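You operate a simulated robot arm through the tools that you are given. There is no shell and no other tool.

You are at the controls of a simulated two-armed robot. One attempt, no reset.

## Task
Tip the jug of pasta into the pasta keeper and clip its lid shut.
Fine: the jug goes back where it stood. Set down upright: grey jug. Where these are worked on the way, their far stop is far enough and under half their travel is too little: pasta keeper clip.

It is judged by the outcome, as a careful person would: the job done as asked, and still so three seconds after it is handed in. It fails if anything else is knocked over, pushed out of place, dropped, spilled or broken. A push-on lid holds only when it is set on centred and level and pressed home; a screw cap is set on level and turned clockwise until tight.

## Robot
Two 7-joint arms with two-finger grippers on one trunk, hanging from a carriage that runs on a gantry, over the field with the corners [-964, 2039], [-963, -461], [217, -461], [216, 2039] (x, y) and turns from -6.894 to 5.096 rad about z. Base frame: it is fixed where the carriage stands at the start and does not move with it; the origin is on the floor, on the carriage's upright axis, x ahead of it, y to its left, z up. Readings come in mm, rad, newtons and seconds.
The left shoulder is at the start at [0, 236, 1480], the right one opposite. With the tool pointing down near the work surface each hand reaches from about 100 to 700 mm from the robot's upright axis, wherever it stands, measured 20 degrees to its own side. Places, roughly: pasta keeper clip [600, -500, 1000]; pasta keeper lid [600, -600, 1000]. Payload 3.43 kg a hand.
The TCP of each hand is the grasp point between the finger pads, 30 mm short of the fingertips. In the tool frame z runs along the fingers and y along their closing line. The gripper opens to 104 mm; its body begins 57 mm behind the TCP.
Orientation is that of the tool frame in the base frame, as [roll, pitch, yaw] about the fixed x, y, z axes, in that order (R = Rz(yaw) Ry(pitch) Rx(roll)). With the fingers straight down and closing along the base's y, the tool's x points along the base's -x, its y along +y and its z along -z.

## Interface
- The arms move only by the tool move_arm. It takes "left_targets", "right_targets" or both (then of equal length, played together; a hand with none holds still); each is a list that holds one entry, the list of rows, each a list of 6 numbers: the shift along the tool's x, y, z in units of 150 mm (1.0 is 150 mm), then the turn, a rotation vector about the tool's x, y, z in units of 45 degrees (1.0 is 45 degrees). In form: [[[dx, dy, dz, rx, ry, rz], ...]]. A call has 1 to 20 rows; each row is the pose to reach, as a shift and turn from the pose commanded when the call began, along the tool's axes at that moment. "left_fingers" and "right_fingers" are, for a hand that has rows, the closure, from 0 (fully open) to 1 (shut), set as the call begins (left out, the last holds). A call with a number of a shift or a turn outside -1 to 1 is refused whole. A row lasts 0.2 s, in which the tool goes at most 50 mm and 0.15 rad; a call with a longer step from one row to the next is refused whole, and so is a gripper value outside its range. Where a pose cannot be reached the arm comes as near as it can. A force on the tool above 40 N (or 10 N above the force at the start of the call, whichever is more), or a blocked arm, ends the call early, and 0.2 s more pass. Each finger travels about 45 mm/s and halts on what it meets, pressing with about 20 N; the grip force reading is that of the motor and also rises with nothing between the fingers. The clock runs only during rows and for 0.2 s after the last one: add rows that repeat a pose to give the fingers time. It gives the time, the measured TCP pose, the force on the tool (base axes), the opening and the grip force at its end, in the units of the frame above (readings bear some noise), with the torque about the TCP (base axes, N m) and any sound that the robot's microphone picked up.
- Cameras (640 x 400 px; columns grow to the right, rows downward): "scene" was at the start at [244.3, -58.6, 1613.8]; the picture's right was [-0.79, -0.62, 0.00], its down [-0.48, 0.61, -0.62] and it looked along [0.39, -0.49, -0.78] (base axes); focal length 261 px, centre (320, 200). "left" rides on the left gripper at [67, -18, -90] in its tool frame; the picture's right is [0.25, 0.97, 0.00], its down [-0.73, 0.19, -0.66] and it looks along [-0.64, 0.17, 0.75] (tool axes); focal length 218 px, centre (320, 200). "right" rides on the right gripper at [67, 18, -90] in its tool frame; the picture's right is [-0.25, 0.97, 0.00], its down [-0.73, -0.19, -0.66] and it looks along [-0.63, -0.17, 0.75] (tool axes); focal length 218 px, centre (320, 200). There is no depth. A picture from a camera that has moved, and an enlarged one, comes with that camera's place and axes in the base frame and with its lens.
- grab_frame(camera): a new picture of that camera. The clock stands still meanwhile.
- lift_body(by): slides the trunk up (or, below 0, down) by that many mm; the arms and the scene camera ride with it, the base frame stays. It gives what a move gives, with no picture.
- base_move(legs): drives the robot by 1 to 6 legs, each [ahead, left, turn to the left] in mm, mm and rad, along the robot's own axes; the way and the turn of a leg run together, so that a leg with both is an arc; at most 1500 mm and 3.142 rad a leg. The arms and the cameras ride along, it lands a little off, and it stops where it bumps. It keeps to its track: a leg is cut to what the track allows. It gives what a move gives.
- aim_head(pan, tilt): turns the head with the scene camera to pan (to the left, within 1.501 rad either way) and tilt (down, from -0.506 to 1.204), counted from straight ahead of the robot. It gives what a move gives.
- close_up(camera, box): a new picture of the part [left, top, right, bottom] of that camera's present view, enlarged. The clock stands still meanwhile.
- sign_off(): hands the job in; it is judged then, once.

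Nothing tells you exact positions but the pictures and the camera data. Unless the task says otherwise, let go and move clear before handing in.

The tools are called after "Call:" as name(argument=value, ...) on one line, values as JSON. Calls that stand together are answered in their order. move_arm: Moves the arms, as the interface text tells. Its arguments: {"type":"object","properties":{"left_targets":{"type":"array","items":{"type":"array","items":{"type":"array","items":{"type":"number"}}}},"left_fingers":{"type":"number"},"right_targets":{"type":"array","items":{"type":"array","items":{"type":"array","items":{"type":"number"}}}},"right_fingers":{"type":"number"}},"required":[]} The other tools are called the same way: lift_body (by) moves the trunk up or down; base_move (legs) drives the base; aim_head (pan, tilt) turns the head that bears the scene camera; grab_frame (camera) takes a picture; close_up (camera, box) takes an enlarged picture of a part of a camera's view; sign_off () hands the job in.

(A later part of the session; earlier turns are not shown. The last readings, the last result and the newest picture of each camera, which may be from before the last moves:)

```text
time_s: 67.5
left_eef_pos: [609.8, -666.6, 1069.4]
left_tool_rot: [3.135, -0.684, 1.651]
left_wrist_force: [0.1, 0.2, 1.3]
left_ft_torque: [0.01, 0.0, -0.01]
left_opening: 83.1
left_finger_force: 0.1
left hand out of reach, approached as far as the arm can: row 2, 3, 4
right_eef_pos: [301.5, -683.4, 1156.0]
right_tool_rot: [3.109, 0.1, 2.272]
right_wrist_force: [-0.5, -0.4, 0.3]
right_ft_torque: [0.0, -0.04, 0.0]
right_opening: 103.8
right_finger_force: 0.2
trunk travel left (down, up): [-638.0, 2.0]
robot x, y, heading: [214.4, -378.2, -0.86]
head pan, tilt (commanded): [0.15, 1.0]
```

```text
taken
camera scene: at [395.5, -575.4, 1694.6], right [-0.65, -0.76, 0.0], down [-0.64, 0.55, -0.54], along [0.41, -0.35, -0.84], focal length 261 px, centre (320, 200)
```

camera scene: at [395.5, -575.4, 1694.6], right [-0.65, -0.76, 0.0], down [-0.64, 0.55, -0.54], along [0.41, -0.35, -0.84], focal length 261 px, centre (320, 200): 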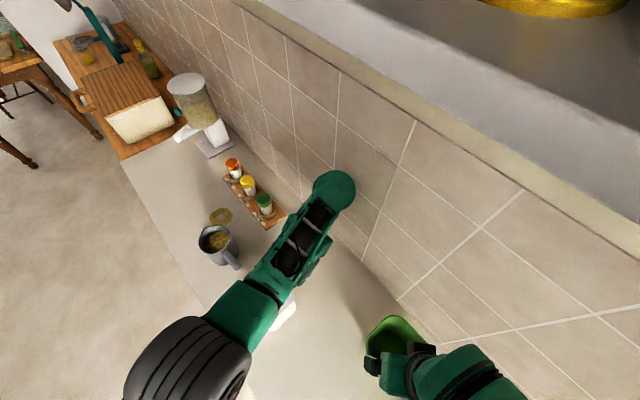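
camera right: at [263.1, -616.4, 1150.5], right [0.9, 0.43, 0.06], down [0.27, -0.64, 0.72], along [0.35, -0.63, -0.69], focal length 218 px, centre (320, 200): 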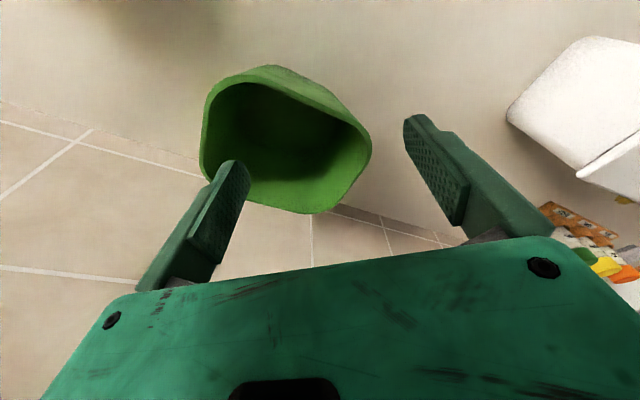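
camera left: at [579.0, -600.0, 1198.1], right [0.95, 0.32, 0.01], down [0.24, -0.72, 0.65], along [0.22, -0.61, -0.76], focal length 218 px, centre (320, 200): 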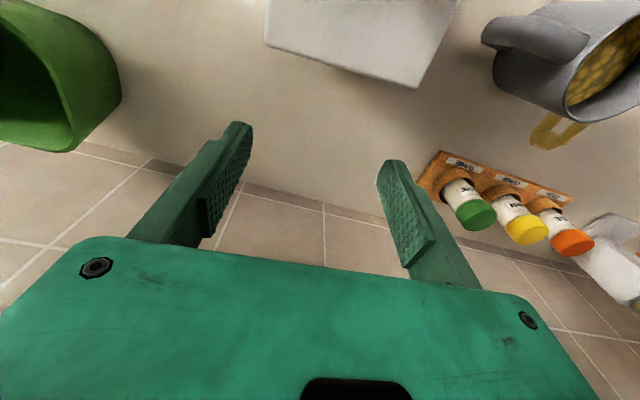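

The usable backward tilt is about +25°. If I grip the knob starting at a forward tilt of 62°, I get roughly 87° of lid rotation. I'll bring the hand back upright and over to the keeper's front.

Call:
move_arm(left_targets=[[[0.062, -0.01, -0.05, 0, -0.145, 0], [0.124, -0.02, -0.1, 0, -0.29, 0], [0.186, -0.03, -0.15, 0, -0.435, 0], [0.248, -0.04, -0.2, 0, -0.58, 0], [0.31, -0.05, -0.25, 0, -0.725, 0], [0.372, -0.05, -0.299, 0, -0.87, 0]]])

Call:
move_arm(left_targets=[[[0.25, 0, 0, 0, 0, 0], [0.5, 0, 0, 0, 0, 0], [0.75, 0, 0, 0, 0, 0], [1, 0, 0, 0, 0, 0]]])

Call:
move_arm(left_targets=[[[0.08, 0, 0, 0, -0.14, 0], [0.16, 0, 0, 0, -0.28, 0], [0.24, 0, 0, 0, -0.42, 0], [0.32, 0, 0, 0, -0.56, 0], [0.4, 0, 0, 0, -0.7, 0]]])

Call:
grab_frame(camera="left")

```text
time_s: 68.9
left_eef_pos: [599.3, -651.9, 1139.9]
left_tool_rot: [3.138, 0.0, 1.646]
left_wrist_force: [-0.8, 0.6, -0.1]
left_ft_torque: [0.04, 0.0, -0.03]
left_opening: 83.0
left_finger_force: 0.0
right_eef_pos: [300.4, -683.2, 1155.0]
right_tool_rot: [3.11, 0.099, 2.272]
right_wrist_force: [-0.4, -0.5, 0.2]
right_ft_torque: [0.01, 0.0, -0.03]
right_opening: 103.8
right_finger_force: 0.2
trunk travel left (down, up): [-638.0, 2.0]
robot x, y, heading: [215.0, -380.7, -0.856]
head pan, tilt (commanded): [0.15, 1.0]
```

```text
time_s: 69.9
left_eef_pos: [589.9, -501.6, 1138.8]
left_tool_rot: [3.139, -0.002, 1.647]
left_wrist_force: [0.0, -0.2, -0.8]
left_ft_torque: [-0.04, 0.04, 0.04]
left_opening: 83.1
left_finger_force: 0.0
right_eef_pos: [302.1, -684.6, 1155.6]
right_tool_rot: [3.11, 0.099, 2.273]
right_wrist_force: [-0.1, 0.6, -0.1]
right_ft_torque: [-0.01, 0.02, 0.0]
right_opening: 103.7
right_finger_force: 0.0
trunk travel left (down, up): [-638.0, 2.0]
robot x, y, heading: [217.2, -380.0, -0.858]
head pan, tilt (commanded): [0.15, 1.0]
```

```text
time_s: 71.1
left_eef_pos: [584.1, -442.6, 1139.6]
left_tool_rot: [3.134, 0.548, 1.644]
left_wrist_force: [1.0, -0.2, 0.0]
left_ft_torque: [-0.02, 0.04, 0.0]
left_opening: 83.3
left_finger_force: 0.1
right_eef_pos: [301.1, -682.8, 1155.1]
right_tool_rot: [3.11, 0.099, 2.272]
right_wrist_force: [-0.5, 0.9, -0.3]
right_ft_torque: [0.0, 0.03, 0.0]
right_opening: 104.0
right_finger_force: 0.1
trunk travel left (down, up): [-638.0, 2.0]
robot x, y, heading: [211.9, -376.2, -0.856]
head pan, tilt (commanded): [0.15, 1.0]
```

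```text
taken
camera left: at [559.9, -340.6, 1178.8], right [0.95, 0.29, -0.13], down [0.21, -0.26, 0.94], along [0.24, -0.92, -0.31], focal length 218 px, centre (320, 200)
```

left: 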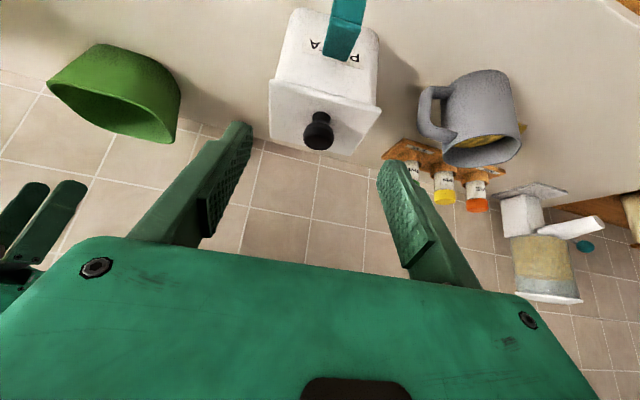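

Call:
close_up(camera="left", box=[250, 0, 400, 170])

```text
2.35 times, centred on (325, 85) of left
camera zoom: at [559.9, -340.6, 1178.8], right [0.95, 0.29, -0.13], down [0.21, -0.26, 0.94], along [0.24, -0.92, -0.31], focal length 514 px, centre (308, 471)
```

zoom: 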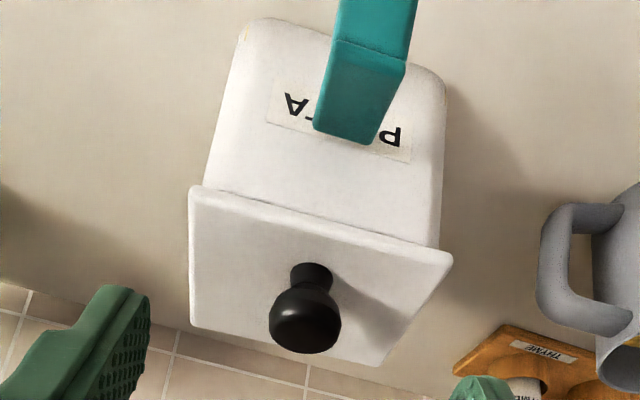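

Call:
move_arm(left_targets=[[[0, 0.013, 0.11, 0, -0.136, 0], [0, 0.027, 0.22, 0, -0.272, 0], [-0.003, 0.04, 0.33, 0, -0.408, 0], [-0.005, 0.054, 0.44, 0, -0.544, 0], [-0.007, 0.067, 0.556, 0, -0.68, 0]]], left_fingers=0.4)

Call:
grab_frame(camera="left")

Call:
close_up(camera="right", box=[440, 0, 640, 200])

Call:
close_up(camera="scene", box=[180, 220, 340, 360])

```text
time_s: 72.3
left_eef_pos: [599.8, -486.3, 1069.8]
left_tool_rot: [3.129, 1.084, 1.635]
left_wrist_force: [0.0, -0.1, 0.6]
left_ft_torque: [-0.03, 0.04, -0.01]
left_opening: 62.5
left_finger_force: 0.1
right_eef_pos: [301.1, -683.5, 1155.5]
right_tool_rot: [3.111, 0.1, 2.272]
right_wrist_force: [0.0, -0.3, 0.4]
right_ft_torque: [0.01, -0.01, -0.04]
right_opening: 103.9
right_finger_force: 0.1
trunk travel left (down, up): [-638.0, 2.0]
robot x, y, heading: [214.4, -380.6, -0.859]
head pan, tilt (commanded): [0.15, 1.0]
```

```text
taken
camera left: at [574.4, -377.8, 1049.4], right [0.96, 0.19, -0.22], down [0.17, 0.25, 0.95], along [0.24, -0.95, 0.21], focal length 218 px, centre (320, 200)
```

left: 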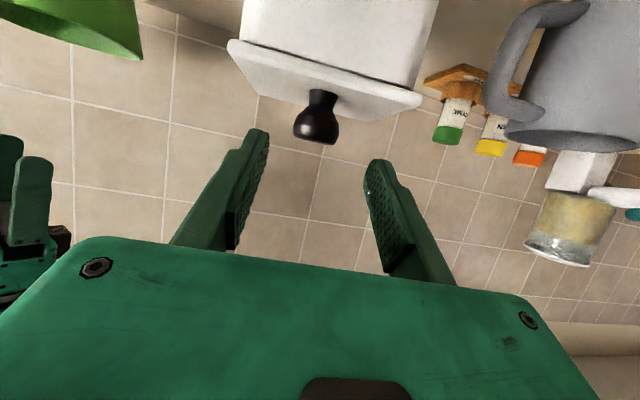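

```text
2.00 times, centred on (540, 100) of right
camera zoom: at [263.1, -616.3, 1238.5], right [0.9, 0.43, 0.06], down [0.27, -0.64, 0.72], along [0.35, -0.63, -0.69], focal length 436 px, centre (-120, 400)
```

zoom: 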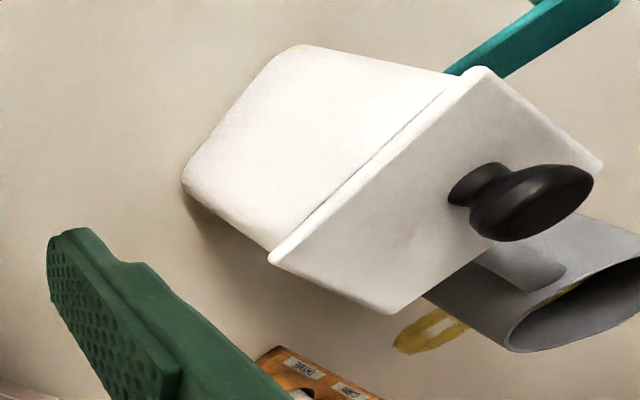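

```text
2.86 times, centred on (260, 290) of scene
camera zoom: at [395.5, -575.3, 1694.6], right [-0.65, -0.76, 0.0], down [-0.64, 0.55, -0.54], along [0.41, -0.35, -0.84], focal length 746 px, centre (491, -57)
```

zoom: 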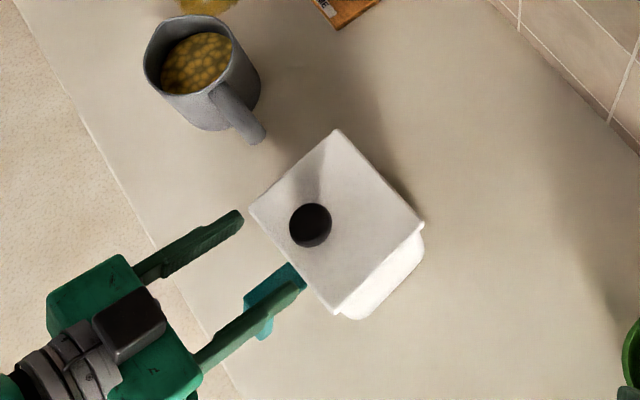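

The hand axis lines up with the knob. I'll advance along the fingers and close on the knob head.

Call:
move_arm(left_targets=[[[0, 0, 0.13, 0, 0, 0], [0, 0, 0.26, 0, 0, 0], [0, 0, 0.4, 0, 0, 0], [0, 0, 0.4, 0, 0, 0]]])

Call:
close_up(camera="scene", box=[180, 220, 340, 360])

Call:
close_up(camera="right", box=[440, 0, 640, 200])

```text
time_s: 73.3
left_eef_pos: [604.6, -538.0, 1040.4]
left_tool_rot: [3.133, 1.08, 1.639]
left_wrist_force: [0.4, -0.9, 0.4]
left_ft_torque: [0.02, 0.01, 0.0]
left_opening: 62.1
left_finger_force: 0.0
right_eef_pos: [299.4, -685.5, 1155.6]
right_tool_rot: [3.109, 0.101, 2.272]
right_wrist_force: [-0.3, -1.2, -0.2]
right_ft_torque: [0.01, 0.05, 0.01]
right_opening: 103.8
right_finger_force: 0.1
trunk travel left (down, up): [-638.0, 2.0]
robot x, y, heading: [216.2, -377.5, -0.854]
head pan, tilt (commanded): [0.15, 1.0]
```

```text
2.86 times, centred on (260, 290) of scene
camera zoom: at [395.5, -575.3, 1694.5], right [-0.65, -0.76, 0.0], down [-0.64, 0.55, -0.54], along [0.41, -0.35, -0.84], focal length 746 px, centre (491, -57)
```

zoom: 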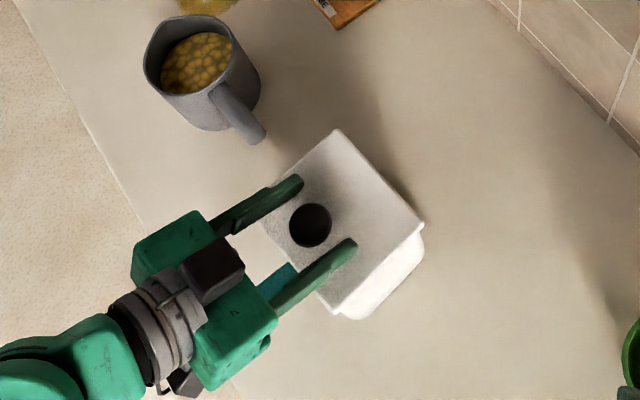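

```text
2.00 times, centred on (540, 100) of right
camera zoom: at [263.1, -616.3, 1238.5], right [0.9, 0.43, 0.06], down [0.27, -0.64, 0.72], along [0.35, -0.63, -0.69], focal length 436 px, centre (-120, 400)
```

zoom: 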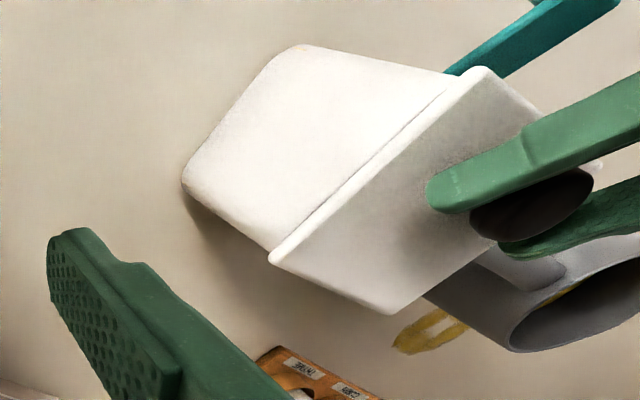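

The knob sits well between the pads. I'll close on it now.

Call:
move_arm(left_targets=[[[0, 0, 0, 0, 0, 0], [0, 0, 0, 0, 0, 0], [0, 0, 0, 0, 0, 0], [0, 0, 0, 0, 0, 0]]], left_fingers=1)

Call:
close_up(camera="scene", box=[180, 220, 340, 360])

```text
time_s: 74.3
left_eef_pos: [603.3, -538.8, 1040.3]
left_tool_rot: [3.135, 1.081, 1.64]
left_wrist_force: [0.2, -0.5, 0.0]
left_ft_torque: [0.06, -0.02, -0.01]
left_opening: 35.0
left_finger_force: 19.8
right_eef_pos: [300.0, -683.6, 1156.3]
right_tool_rot: [3.111, 0.098, 2.273]
right_wrist_force: [0.4, -0.2, -0.9]
right_ft_torque: [0.01, 0.01, 0.0]
right_opening: 103.8
right_finger_force: 0.0
trunk travel left (down, up): [-638.0, 2.0]
robot x, y, heading: [213.8, -381.1, -0.854]
head pan, tilt (commanded): [0.15, 1.0]
```

```text
2.86 times, centred on (260, 290) of scene
camera zoom: at [395.4, -575.4, 1694.5], right [-0.65, -0.76, 0.0], down [-0.64, 0.55, -0.54], along [0.41, -0.35, -0.84], focal length 746 px, centre (491, -57)
```

zoom: 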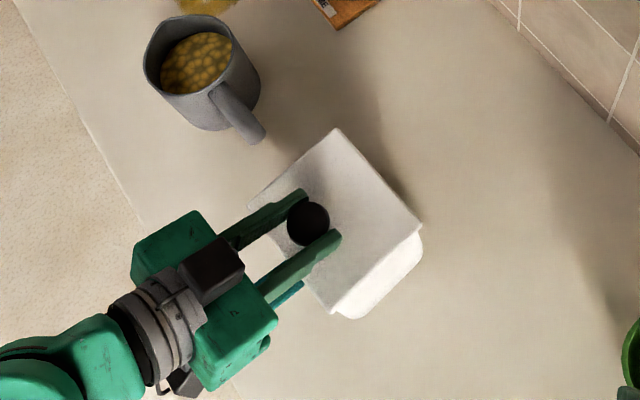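

I'll rotate the lid by 10° about its hinge line together with the hand, then check that the box stays still.

Call:
move_arm(left_targets=[[[-0.026, 0, 0.0003, 0, 0.0556, 0], [-0.0525, 0, 0.0011, 0, 0.111, 0], [-0.0786, 0, 0.004, 0, 0.167, 0], [-0.1046, 0, 0.0069, 0, 0.222, 0], [-0.1046, 0, 0.0069, 0, 0.222, 0]]])

Call:
close_up(camera="scene", box=[180, 220, 340, 360])

Call:
close_up(camera="right", box=[440, 0, 640, 200])

```text
time_s: 75.5
left_eef_pos: [603.1, -547.9, 1054.1]
left_tool_rot: [3.135, 0.905, 1.64]
left_wrist_force: [0.6, 0.0, 0.6]
left_ft_torque: [0.09, 0.04, 0.03]
left_opening: 35.0
left_finger_force: 20.2
right_eef_pos: [300.8, -683.4, 1156.1]
right_tool_rot: [3.111, 0.101, 2.272]
right_wrist_force: [0.9, 0.1, 0.2]
right_ft_torque: [-0.01, 0.0, -0.02]
right_opening: 103.9
right_finger_force: 0.0
trunk travel left (down, up): [-638.0, 2.0]
robot x, y, heading: [213.2, -380.1, -0.86]
head pan, tilt (commanded): [0.15, 1.0]
```

```text
2.86 times, centred on (260, 290) of scene
camera zoom: at [395.4, -575.3, 1694.5], right [-0.65, -0.76, 0.0], down [-0.64, 0.55, -0.54], along [0.41, -0.35, -0.84], focal length 746 px, centre (491, -57)
```

zoom: 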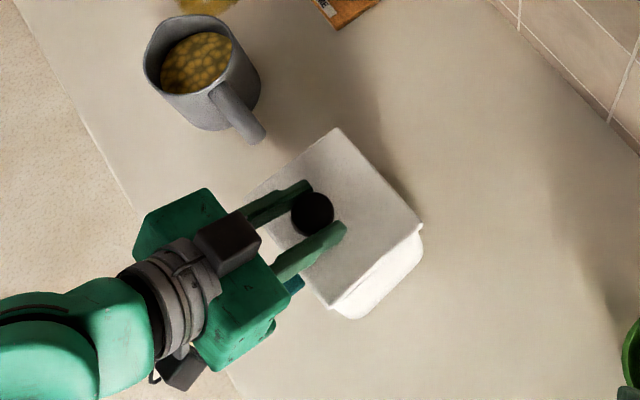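

```text
2.00 times, centred on (540, 100) of right
camera zoom: at [263.0, -616.3, 1238.4], right [0.9, 0.43, 0.06], down [0.27, -0.64, 0.72], along [0.35, -0.63, -0.69], focal length 436 px, centre (-120, 400)
```

zoom: 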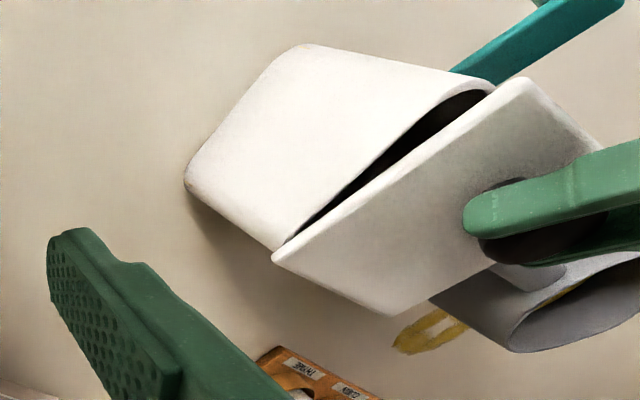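

The lid opens with almost no force and the box stays put. I'll continue 40° more on the same arc.

Call:
move_arm(left_targets=[[[-0.0525, 0, 0.0011, 0, 0.111, 0], [-0.1046, 0, 0.0069, 0, 0.222, 0], [-0.156, 0, 0.0171, 0, 0.333, 0], [-0.2065, 0, 0.0318, 0, 0.444, 0], [-0.2553, 0, 0.0509, 0, 0.556, 0], [-0.3024, 0, 0.0741, 0, 0.667, 0], [-0.3473, 0, 0.1013, 0, 0.778, 0], [-0.3896, 0, 0.1323, 0, 0.889, 0]]])

Call:
close_up(camera="scene", box=[180, 220, 340, 360])

Call:
close_up(camera="right", box=[440, 0, 640, 200])

```text
time_s: 77.3
left_eef_pos: [608.6, -599.7, 1090.7]
left_tool_rot: [3.134, 0.214, 1.645]
left_wrist_force: [-5.2, -0.1, 18.4]
left_ft_torque: [-0.45, 0.05, -0.12]
left_opening: 34.6
left_finger_force: 20.0
right_eef_pos: [301.2, -684.0, 1155.8]
right_tool_rot: [3.11, 0.1, 2.273]
right_wrist_force: [0.3, 0.7, 0.5]
right_ft_torque: [0.02, -0.02, -0.05]
right_opening: 103.9
right_finger_force: 0.0
trunk travel left (down, up): [-638.0, 2.0]
robot x, y, heading: [216.1, -379.4, -0.858]
head pan, tilt (commanded): [0.15, 1.0]
```

```text
2.86 times, centred on (260, 290) of scene
camera zoom: at [395.5, -575.5, 1694.8], right [-0.65, -0.76, 0.0], down [-0.64, 0.55, -0.54], along [0.41, -0.35, -0.84], focal length 746 px, centre (491, -57)
```

zoom: 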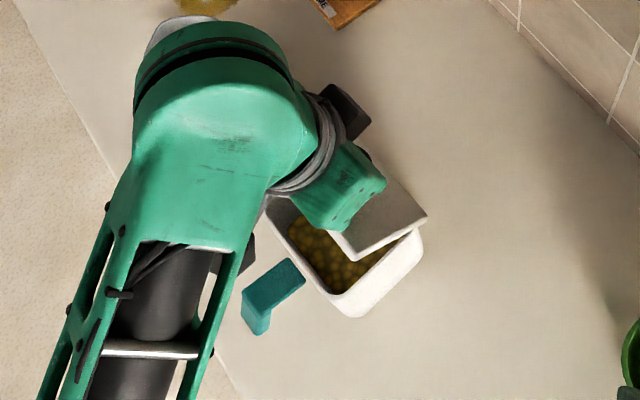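

```text
2.00 times, centred on (540, 100) of right
camera zoom: at [263.1, -616.7, 1238.8], right [0.9, 0.43, 0.06], down [0.27, -0.64, 0.72], along [0.35, -0.63, -0.69], focal length 436 px, centre (-120, 400)
```

zoom: 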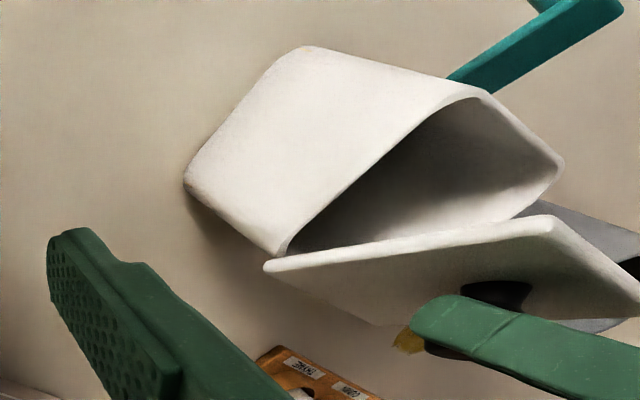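

The lid is at about 50°, the box is unmoved, and some pasta is already inside it. The tool feels an 18 N upward push, so my arc is slightly tight; I'll ease the hand up 3 mm.

Call:
move_arm(left_targets=[[[-0.002, 0, -0.01, 0, 0, 0], [-0.004, 0, -0.02, 0, 0, 0], [-0.004, 0, -0.02, 0, 0, 0]]])

```text
time_s: 78.1
left_eef_pos: [608.5, -598.7, 1090.5]
left_tool_rot: [3.138, 0.208, 1.645]
left_wrist_force: [0.2, -3.1, 7.0]
left_ft_torque: [-0.44, -0.06, 0.01]
left_opening: 34.8
left_finger_force: 20.1
right_eef_pos: [301.8, -684.1, 1156.3]
right_tool_rot: [3.11, 0.099, 2.272]
right_wrist_force: [0.1, -0.2, 0.5]
right_ft_torque: [0.0, 0.01, -0.03]
right_opening: 104.0
right_finger_force: 0.0
trunk travel left (down, up): [-638.0, 2.0]
robot x, y, heading: [217.0, -377.1, -0.854]
head pan, tilt (commanded): [0.15, 1.0]
```

Call:
move_arm(left_targets=[[[-0.0273, 0, 0, 0, 0.0556, 0], [-0.0546, 0, 0, 0, 0.111, 0], [-0.082, 0, 0.002, 0, 0.167, 0], [-0.109, 0, 0.0046, 0, 0.222, 0]]])

Call:
close_up(camera="right", box=[440, 0, 640, 200])

Call:
close_up(camera="scene", box=[180, 220, 340, 360])

```text
time_s: 79.1
left_eef_pos: [609.1, -612.9, 1092.3]
left_tool_rot: [3.135, 0.032, 1.646]
left_wrist_force: [-1.7, 1.9, 6.8]
left_ft_torque: [0.03, -0.01, -0.03]
left_opening: 34.8
left_finger_force: 19.8
right_eef_pos: [301.7, -683.9, 1155.5]
right_tool_rot: [3.109, 0.1, 2.272]
right_wrist_force: [0.0, 0.2, -0.3]
right_ft_torque: [0.01, 0.0, -0.01]
right_opening: 104.0
right_finger_force: 0.0
trunk travel left (down, up): [-638.0, 2.0]
robot x, y, heading: [213.5, -384.0, -0.855]
head pan, tilt (commanded): [0.15, 1.0]
```

```text
2.00 times, centred on (540, 100) of right
camera zoom: at [263.2, -616.3, 1238.4], right [0.9, 0.43, 0.06], down [0.27, -0.64, 0.72], along [0.35, -0.63, -0.69], focal length 436 px, centre (-120, 400)
```

zoom: 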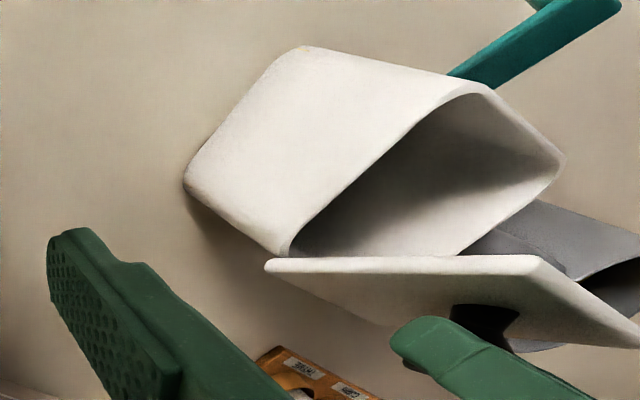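

```text
2.86 times, centred on (260, 290) of scene
camera zoom: at [395.5, -575.3, 1694.5], right [-0.65, -0.76, 0.0], down [-0.64, 0.55, -0.54], along [0.41, -0.35, -0.84], focal length 746 px, centre (491, -57)
```

zoom: 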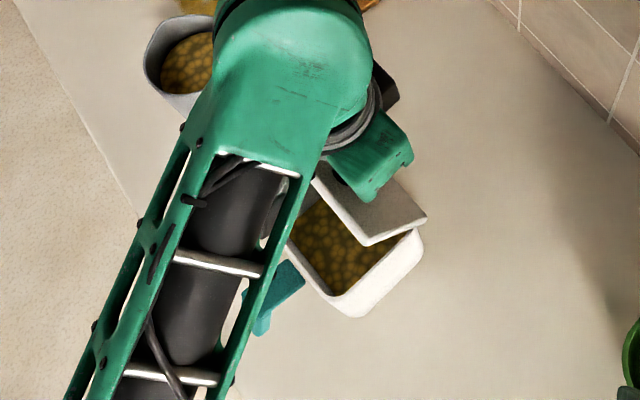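

The lid is at 60° and torque has vanished. I'll continue another 20°.

Call:
move_arm(left_targets=[[[-0.0546, 0, -0.004, 0, 0.111, 0], [-0.109, 0, -0.003, 0, 0.222, 0], [-0.1627, 0, 0.004, 0, 0.333, 0], [-0.2156, 0, 0.018, 0, 0.444, 0]]])

Call:
close_up(camera="right", box=[440, 0, 640, 200])

Call:
close_up(camera="scene", box=[180, 220, 340, 360])

```text
time_s: 80.1
left_eef_pos: [611.6, -647.2, 1091.9]
left_tool_rot: [3.136, -0.314, 1.648]
left_wrist_force: [-0.6, -0.8, 0.1]
left_ft_torque: [0.0, 0.07, -0.01]
left_opening: 34.9
left_finger_force: 20.0
right_eef_pos: [299.9, -683.0, 1154.5]
right_tool_rot: [3.111, 0.1, 2.274]
right_wrist_force: [0.0, 0.2, 0.0]
right_ft_torque: [0.01, 0.02, 0.02]
right_opening: 104.2
right_finger_force: 0.1
trunk travel left (down, up): [-638.0, 2.0]
robot x, y, heading: [215.3, -382.5, -0.856]
head pan, tilt (commanded): [0.15, 1.0]
```

```text
2.00 times, centred on (540, 100) of right
camera zoom: at [263.1, -616.4, 1238.5], right [0.9, 0.43, 0.06], down [0.27, -0.64, 0.72], along [0.35, -0.63, -0.69], focal length 436 px, centre (-120, 400)
```

zoom: 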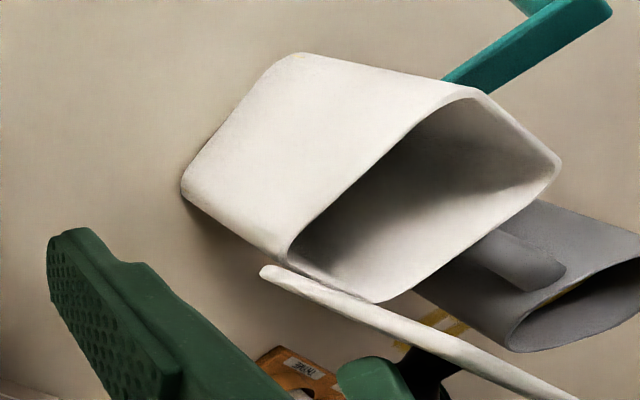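

```text
2.86 times, centred on (260, 290) of scene
camera zoom: at [395.5, -575.4, 1694.5], right [-0.65, -0.76, 0.0], down [-0.64, 0.55, -0.54], along [0.41, -0.35, -0.84], focal length 746 px, centre (491, -57)
```

zoom: 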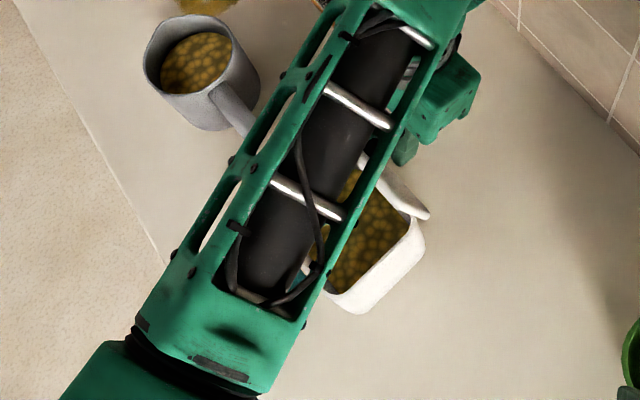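

The lid is at about 80° with no strain. I'll add a last 8° within the arm's tilt range.

Call:
move_arm(left_targets=[[[-0.022, 0, 0, 0, 0.0444, 0], [-0.0437, 0, 0, 0, 0.0889, 0], [-0.0655, 0, 0.001, 0, 0.1333, 0], [-0.0873, 0, 0.002, 0, 0.178, 0]]])

Call:
close_up(camera="right", box=[440, 0, 640, 200])

```text
time_s: 81.1
left_eef_pos: [612.2, -657.7, 1087.3]
left_tool_rot: [3.136, -0.455, 1.646]
left_wrist_force: [-0.1, -0.1, 0.4]
left_ft_torque: [-0.14, 0.02, 0.0]
left_opening: 34.8
left_finger_force: 19.5
right_eef_pos: [300.7, -684.2, 1154.5]
right_tool_rot: [3.11, 0.1, 2.272]
right_wrist_force: [-0.7, 0.1, 0.6]
right_ft_torque: [-0.01, 0.01, 0.02]
right_opening: 103.8
right_finger_force: 0.1
trunk travel left (down, up): [-638.0, 2.0]
robot x, y, heading: [214.8, -382.1, -0.853]
head pan, tilt (commanded): [0.15, 1.0]
```

```text
2.00 times, centred on (540, 100) of right
camera zoom: at [263.1, -616.3, 1238.5], right [0.9, 0.43, 0.06], down [0.27, -0.64, 0.72], along [0.35, -0.63, -0.69], focal length 436 px, centre (-120, 400)
```

zoom: 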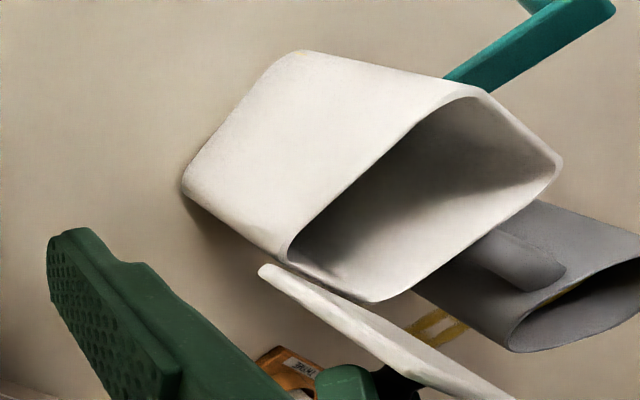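

Call:
move_arm(left_targets=[[[-0.02, 0, -0.006, 0, 0.02, 0], [-0.039, 0, -0.011, 0, 0.03, 0], [-0.039, 0, -0.011, 0, 0.03, 0]]])

Call:
close_up(camera="right", box=[440, 0, 640, 200])

Call:
grab_frame(camera="left")

```text
time_s: 81.9
left_eef_pos: [613.0, -665.2, 1085.5]
left_tool_rot: [3.138, -0.48, 1.647]
left_wrist_force: [-0.7, 0.1, 0.1]
left_ft_torque: [-0.08, 0.01, 0.01]
left_opening: 34.9
left_finger_force: 19.5
right_eef_pos: [301.8, -682.4, 1155.2]
right_tool_rot: [3.11, 0.098, 2.273]
right_wrist_force: [-0.1, 0.0, -0.8]
right_ft_torque: [-0.02, -0.01, -0.01]
right_opening: 104.1
right_finger_force: 0.0
trunk travel left (down, up): [-638.0, 2.0]
robot x, y, heading: [213.7, -378.9, -0.856]
head pan, tilt (commanded): [0.15, 1.0]
```

```text
2.00 times, centred on (540, 100) of right
camera zoom: at [263.0, -616.2, 1238.4], right [0.9, 0.43, 0.06], down [0.27, -0.64, 0.72], along [0.35, -0.63, -0.69], focal length 436 px, centre (-120, 400)
```

zoom: 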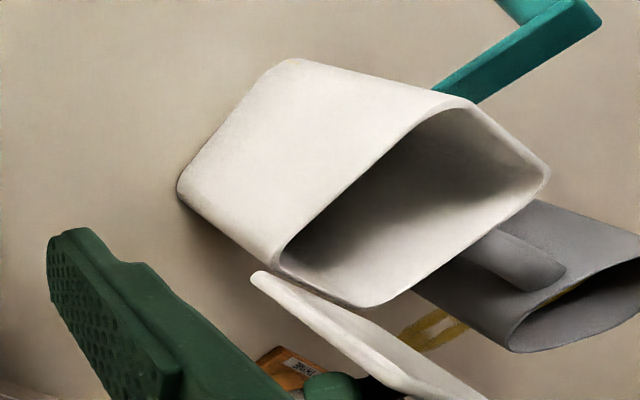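

```text
taken
camera left: at [593.7, -649.3, 1194.6], right [0.95, 0.3, 0.12], down [0.26, -0.93, 0.25], along [0.19, -0.2, -0.96], focal length 218 px, centre (320, 200)
```

left: 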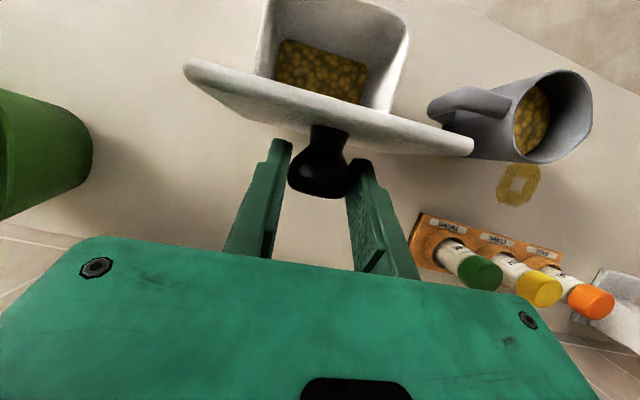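

The lid now stands upright. I'll open the fingers and see whether it stays.

Call:
move_arm(left_targets=[[[0, 0, 0, 0, 0, 0], [0, 0, 0, 0, 0, 0], [0, 0, 0, 0, 0, 0]]], left_fingers=0.5)

Call:
close_up(camera="right", box=[440, 0, 640, 200])

Call:
grab_frame(camera="left")

```text
time_s: 82.7
left_eef_pos: [613.1, -665.8, 1086.2]
left_tool_rot: [3.137, -0.478, 1.647]
left_wrist_force: [0.1, 0.5, 0.5]
left_ft_torque: [0.0, 0.01, 0.0]
left_opening: 52.0
left_finger_force: 0.1
right_eef_pos: [302.2, -683.1, 1156.0]
right_tool_rot: [3.11, 0.1, 2.274]
right_wrist_force: [0.9, -0.3, -0.4]
right_ft_torque: [0.01, -0.01, -0.02]
right_opening: 103.8
right_finger_force: 0.1
trunk travel left (down, up): [-638.0, 2.0]
robot x, y, heading: [217.0, -377.3, -0.859]
head pan, tilt (commanded): [0.15, 1.0]
```

```text
2.00 times, centred on (540, 100) of right
camera zoom: at [263.1, -616.3, 1238.5], right [0.9, 0.43, 0.06], down [0.27, -0.64, 0.72], along [0.35, -0.63, -0.69], focal length 436 px, centre (-120, 400)
```

zoom: 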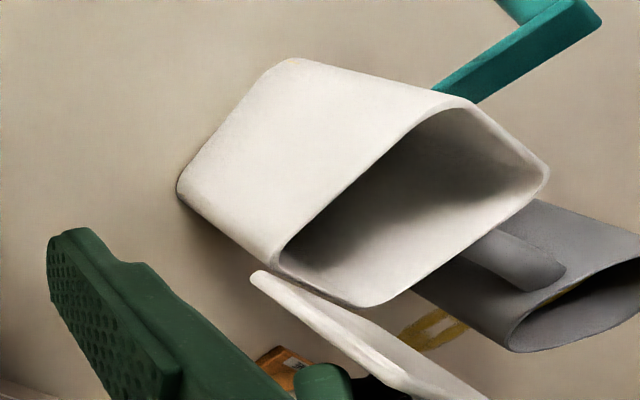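

```text
taken
camera left: at [593.9, -649.2, 1194.7], right [0.95, 0.3, 0.12], down [0.26, -0.93, 0.25], along [0.19, -0.2, -0.96], focal length 218 px, centre (320, 200)
```

left: 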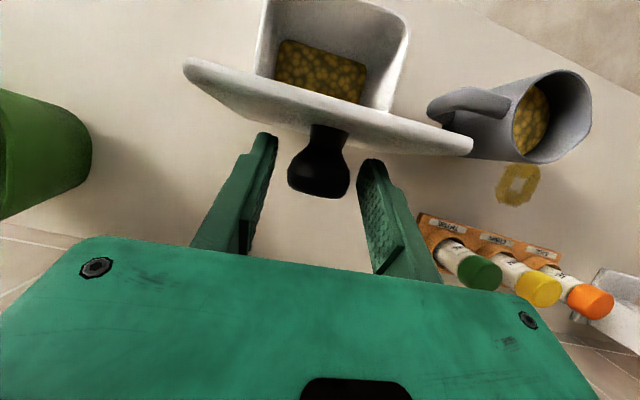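

The lid stands open on its own. I'll withdraw the left hand upward and away from the knob.

Call:
move_arm(left_targets=[[[0.034, 0, -0.088, 0, -0.12, 0], [0.067, 0, -0.176, 0, -0.24, 0], [0.1, 0, -0.263, 0, -0.36, 0], [0.134, 0, -0.351, 0, -0.48, 0], [0.168, 0, -0.439, 0, -0.6, 0]]])

Call:
close_up(camera="right", box=[440, 0, 640, 200])

Call:
grab_frame(camera="left")

```text
time_s: 83.9
left_eef_pos: [613.1, -673.0, 1156.3]
left_tool_rot: [3.137, -0.004, 1.646]
left_wrist_force: [0.8, 0.6, 1.0]
left_ft_torque: [0.02, 0.01, 0.04]
left_opening: 51.9
left_finger_force: 0.1
right_eef_pos: [299.4, -682.8, 1156.0]
right_tool_rot: [3.109, 0.098, 2.272]
right_wrist_force: [0.7, 0.5, 0.7]
right_ft_torque: [0.03, -0.01, -0.02]
right_opening: 104.1
right_finger_force: 0.0
trunk travel left (down, up): [-638.0, 2.0]
robot x, y, heading: [213.8, -381.1, -0.854]
head pan, tilt (commanded): [0.15, 1.0]
```

```text
2.00 times, centred on (540, 100) of right
camera zoom: at [263.1, -616.3, 1238.5], right [0.9, 0.43, 0.06], down [0.27, -0.64, 0.72], along [0.35, -0.63, -0.69], focal length 436 px, centre (-120, 400)
```

zoom: 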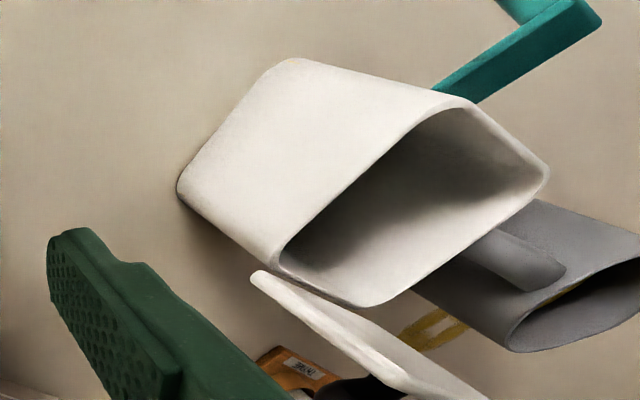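

```text
taken
camera left: at [590.2, -609.1, 1244.0], right [0.95, 0.33, 0.01], down [0.24, -0.72, 0.65], along [0.22, -0.62, -0.76], focal length 218 px, centre (320, 200)
```

left: 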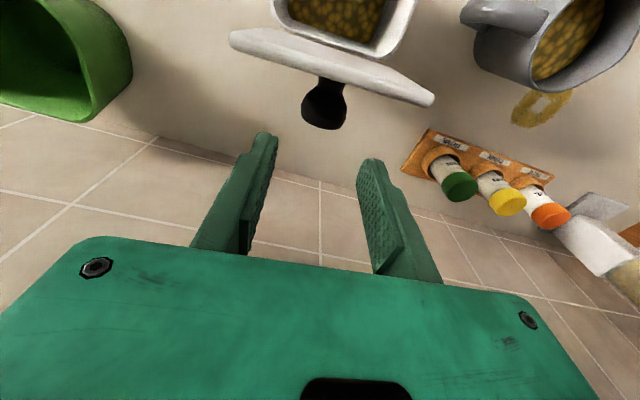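

The lid is staying up on its own. I'll bring the left hand up and over the lid to the front, then get an accurate look at the jug.

Call:
move_arm(left_targets=[[[0, 0, -0.12, 0, 0, 0], [0, 0, -0.24, 0, 0, 0], [0.25, 0, -0.24, 0, 0, 0], [0.5, 0, -0.24, 0, 0, 0], [0.75, 0, -0.24, 0, 0, 0], [1, 0, -0.24, 0, 0, 0]]], left_fingers=0)

Call:
move_arm(left_targets=[[[0.14, 0.2, 0, 0, 0, 0], [0.28, 0.4, 0, 0, 0, 0], [0.42, 0.6, 0, 0, 0, 0], [0.56, 0.8, 0, 0, 0, 0], [0.67, 1, 0, 0, 0, 0]]])

Call:
grab_frame(camera="left")

Call:
grab_frame(camera="scene")

```text
time_s: 85.3
left_eef_pos: [600.3, -522.2, 1193.9]
left_tool_rot: [3.139, -0.007, 1.645]
left_wrist_force: [-0.1, 0.2, 0.3]
left_ft_torque: [0.0, 0.0, 0.04]
left_opening: 104.2
left_finger_force: 0.2
right_eef_pos: [301.8, -682.8, 1156.3]
right_tool_rot: [3.111, 0.099, 2.272]
right_wrist_force: [0.2, -0.5, 0.8]
right_ft_torque: [0.0, 0.03, -0.02]
right_opening: 104.2
right_finger_force: 0.0
trunk travel left (down, up): [-638.0, 2.0]
robot x, y, heading: [213.0, -380.8, -0.854]
head pan, tilt (commanded): [0.15, 1.0]
```

```text
time_s: 86.5
left_eef_pos: [742.3, -410.8, 1194.5]
left_tool_rot: [3.139, -0.007, 1.645]
left_wrist_force: [-0.6, 0.3, 0.7]
left_ft_torque: [0.02, 0.02, -0.05]
left_opening: 104.2
left_finger_force: 0.1
right_eef_pos: [301.5, -683.3, 1156.6]
right_tool_rot: [3.109, 0.1, 2.272]
right_wrist_force: [0.3, 0.0, -0.4]
right_ft_torque: [-0.02, -0.03, 0.01]
right_opening: 104.2
right_finger_force: 0.0
trunk travel left (down, up): [-638.0, 2.0]
robot x, y, heading: [215.2, -380.7, -0.856]
head pan, tilt (commanded): [0.15, 1.0]
```

```text
taken
camera left: at [720.5, -345.4, 1282.3], right [0.95, 0.32, 0.01], down [0.24, -0.72, 0.65], along [0.22, -0.62, -0.76], focal length 218 px, centre (320, 200)
```

left: 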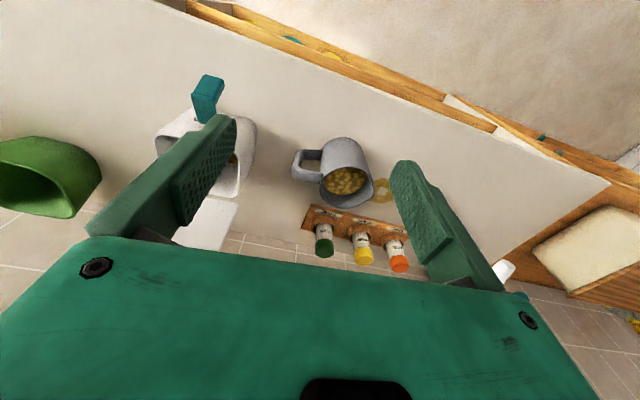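

```text
taken
camera scene: at [395.5, -575.3, 1694.5], right [-0.65, -0.76, 0.0], down [-0.64, 0.55, -0.54], along [0.41, -0.35, -0.84], focal length 261 px, centre (320, 200)
```

scene: 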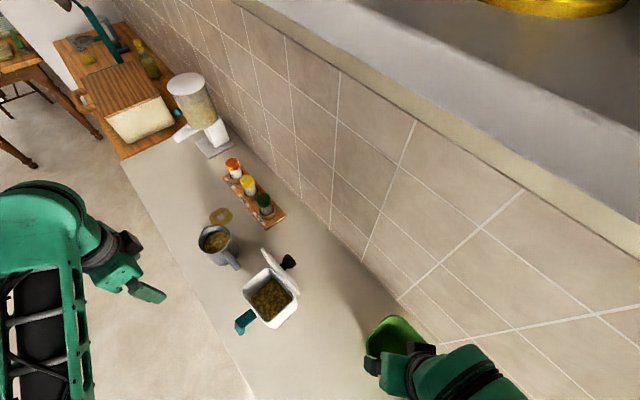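

Call:
close_up(camera="scene", box=[190, 200, 310, 340])

Call:
close_up(camera="left", box=[270, 115, 420, 225])

Call:
close_up(camera="scene", box=[190, 215, 250, 275])

```text
2.86 times, centred on (250, 270) of scene
camera zoom: at [395.5, -575.3, 1694.5], right [-0.65, -0.76, 0.0], down [-0.64, 0.55, -0.54], along [0.41, -0.35, -0.84], focal length 746 px, centre (520, 0)
```

zoom: 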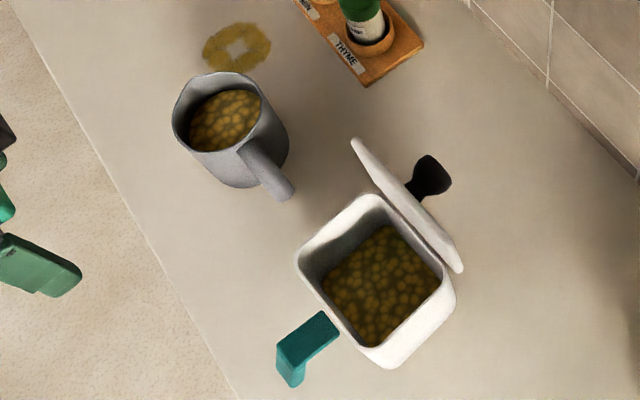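

```text
3.64 times, centred on (345, 170) of left
camera zoom: at [720.5, -345.4, 1282.3], right [0.95, 0.32, 0.01], down [0.24, -0.72, 0.65], along [0.22, -0.62, -0.76], focal length 794 px, centre (229, 309)
```

zoom: 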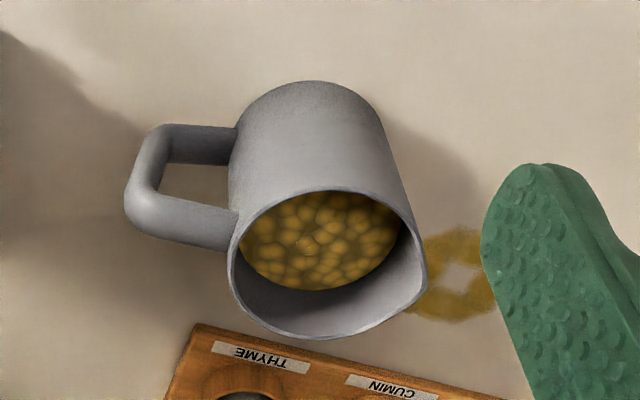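

```text
6.67 times, centred on (220, 245) of scene
camera zoom: at [395.5, -575.3, 1694.5], right [-0.65, -0.76, 0.0], down [-0.64, 0.55, -0.54], along [0.41, -0.35, -0.84], focal length 1740 px, centre (987, -100)
```

zoom: 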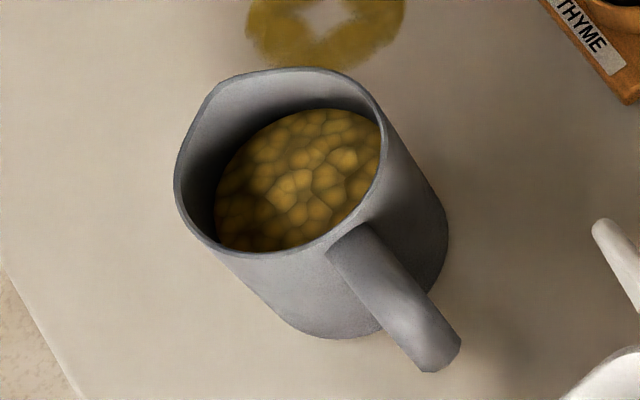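

The jug's handle points toward the keeper (-x) and its spout points away (+x); rim centre about (837, -544, 990), height about 105 mm. My plan is to grip the body from the front with one finger through the handle loop, carry it to the keeper's -x side and tip it spout-first. First I'll lower the trunk again and rehearse the tipping motion in the air.

Call:
lift_body(by=-88)

Call:
move_arm(left_targets=[[[0, -0.2, 0, 0, -0.15, 0], [0, -0.4, 0, 0, -0.3, 0], [0, -0.6, 0, 0, -0.45, 0], [0, -0.8, 0, 0, -0.6, 0], [0, -1, 0, 0, -0.75, 0], [0, -1, 0, 0, -0.9, 0]]])

```text
time_s: 87.8
left_eef_pos: [742.9, -410.1, 1106.3]
left_tool_rot: [3.137, -0.007, 1.646]
left_wrist_force: [0.4, -0.8, 0.2]
left_ft_torque: [-0.01, -0.02, 0.02]
left_opening: 104.0
left_finger_force: 0.1
right_eef_pos: [300.2, -684.4, 1067.8]
right_tool_rot: [3.11, 0.1, 2.272]
right_wrist_force: [0.1, 0.0, 0.0]
right_ft_torque: [0.01, 0.01, 0.02]
right_opening: 103.8
right_finger_force: 0.0
trunk travel left (down, up): [-550.0, 90.0]
robot x, y, heading: [215.6, -384.2, -0.859]
head pan, tilt (commanded): [0.15, 1.0]
```

```text
time_s: 89.2
left_eef_pos: [593.7, -422.1, 1106.5]
left_tool_rot: [3.136, 0.701, 1.642]
left_wrist_force: [-0.5, 1.0, 0.1]
left_ft_torque: [0.01, 0.01, -0.04]
left_opening: 103.8
left_finger_force: 0.0
right_eef_pos: [301.5, -682.9, 1067.6]
right_tool_rot: [3.109, 0.1, 2.273]
right_wrist_force: [-1.2, 0.1, 0.6]
right_ft_torque: [0.02, 0.01, -0.02]
right_opening: 104.0
right_finger_force: 0.1
trunk travel left (down, up): [-550.0, 90.0]
robot x, y, heading: [215.2, -380.8, -0.86]
head pan, tilt (commanded): [0.15, 1.0]
```

Call:
move_arm(left_targets=[[[-0.046, -0.116, 0.032, 0, -0.111, 0], [-0.092, -0.232, 0.064, 0, -0.222, 0], [-0.139, -0.349, 0.096, 0, -0.333, 0], [-0.185, -0.465, 0.128, 0, -0.445, 0], [-0.231, -0.581, 0.16, 0, -0.556, 0]]])

Call:
grab_frame(camera="scene")

```text
time_s: 90.3
left_eef_pos: [526.5, -476.9, 1102.3]
left_tool_rot: [3.133, 1.138, 1.636]
left_wrist_force: [0.6, 0.3, -0.1]
left_ft_torque: [0.03, 0.02, 0.01]
left_opening: 104.0
left_finger_force: 0.1
left hand out of reach, approached as far as the arm can: row 4, 5
right_eef_pos: [300.8, -683.0, 1068.1]
right_tool_rot: [3.11, 0.098, 2.27]
right_wrist_force: [-0.4, 0.6, 0.1]
right_ft_torque: [0.05, 0.01, 0.0]
right_opening: 104.0
right_finger_force: 0.0
trunk travel left (down, up): [-550.0, 90.0]
robot x, y, heading: [215.0, -375.0, -0.859]
head pan, tilt (commanded): [0.15, 1.0]
```

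```text
taken
camera scene: at [395.5, -575.3, 1606.5], right [-0.65, -0.76, 0.0], down [-0.64, 0.55, -0.54], along [0.41, -0.35, -0.84], focal length 261 px, centre (320, 200)
```

scene: 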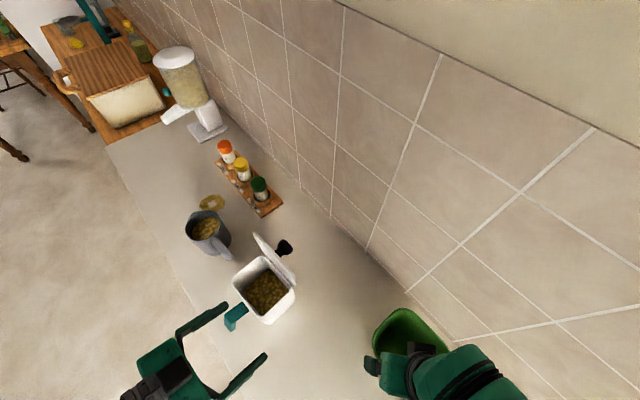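

Here the arm is too close to the trunk, so for pouring the robot must stand further back in x. I'll check what lies on that side (the flour bin) before planning that move.

Call:
aim_head(pan=-1.0, tilt=1.0)

Call:
grab_frame(camera="scene")

```text
time_s: 91.7
left_eef_pos: [526.4, -478.7, 1102.3]
left_tool_rot: [3.134, 1.136, 1.637]
left_wrist_force: [0.5, 0.2, 0.3]
left_ft_torque: [0.0, 0.0, 0.01]
left_opening: 104.1
left_finger_force: 0.1
right_eef_pos: [301.2, -683.4, 1067.8]
right_tool_rot: [3.111, 0.1, 2.273]
right_wrist_force: [1.1, 0.6, -0.9]
right_ft_torque: [-0.02, 0.04, 0.02]
right_opening: 103.9
right_finger_force: 0.0
trunk travel left (down, up): [-550.0, 90.0]
robot x, y, heading: [212.5, -378.3, -0.859]
head pan, tilt (commanded): [-1.0, 1.0]
```

```text
taken
camera scene: at [322.9, -596.9, 1606.5], right [-0.96, 0.28, 0.0], down [0.24, 0.81, -0.54], along [-0.15, -0.52, -0.84], focal length 261 px, centre (320, 200)
```

scene: 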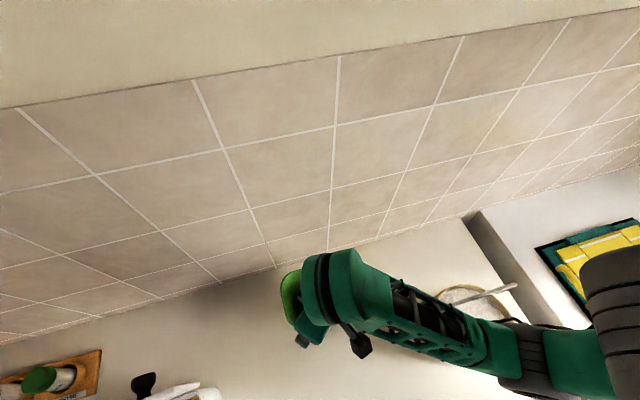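

The flour bin lies under the right forearm, so I'd rather not shift sideways. Raising the trunk gives the left arm the same room, so I'll do that and rehearse the tipping roll.

Call:
aim_head(pan=0.15, tilt=1.0)

Call:
lift_body(by=88)

Call:
move_arm(left_targets=[[[0.1, -0.05, 0.1, 0, 0, 0], [0.2, -0.1, 0.2, 0, 0, 0], [0.3, -0.15, 0.25, 0, 0, 0]]])

```text
time_s: 93.1
left_eef_pos: [526.3, -477.1, 1101.2]
left_tool_rot: [3.133, 1.135, 1.637]
left_wrist_force: [1.2, 0.2, 0.1]
left_ft_torque: [0.04, -0.03, -0.03]
left_opening: 104.0
left_finger_force: 0.1
right_eef_pos: [301.3, -683.7, 1067.8]
right_tool_rot: [3.11, 0.1, 2.273]
right_wrist_force: [-0.7, 0.4, 0.3]
right_ft_torque: [0.0, 0.03, 0.0]
right_opening: 103.7
right_finger_force: 0.0
trunk travel left (down, up): [-550.0, 90.0]
robot x, y, heading: [216.5, -380.4, -0.853]
head pan, tilt (commanded): [0.15, 1.0]
```

```text
time_s: 94.3
left_eef_pos: [526.9, -477.7, 1190.0]
left_tool_rot: [3.134, 1.137, 1.637]
left_wrist_force: [0.1, 1.0, 0.6]
left_ft_torque: [-0.01, -0.03, -0.01]
left_opening: 104.2
left_finger_force: 0.0
right_eef_pos: [302.6, -683.9, 1155.1]
right_tool_rot: [3.11, 0.098, 2.272]
right_wrist_force: [-0.2, 0.4, -0.2]
right_ft_torque: [0.02, 0.0, -0.02]
right_opening: 103.8
right_finger_force: 0.1
trunk travel left (down, up): [-638.0, 2.0]
robot x, y, heading: [214.5, -382.7, -0.859]
head pan, tilt (commanded): [0.15, 1.0]
```

```text
time_s: 95.1
left_eef_pos: [507.2, -494.2, 1133.6]
left_tool_rot: [3.132, 1.135, 1.637]
left_wrist_force: [0.0, -0.6, 0.2]
left_ft_torque: [0.02, -0.01, -0.01]
left_opening: 104.1
left_finger_force: 0.1
right_eef_pos: [300.5, -683.8, 1155.2]
right_tool_rot: [3.112, 0.099, 2.273]
right_wrist_force: [-0.3, 0.0, 0.0]
right_ft_torque: [-0.02, 0.01, -0.02]
right_opening: 104.2
right_finger_force: 0.0
trunk travel left (down, up): [-638.0, 2.0]
robot x, y, heading: [213.4, -378.4, -0.855]
head pan, tilt (commanded): [0.15, 1.0]
```

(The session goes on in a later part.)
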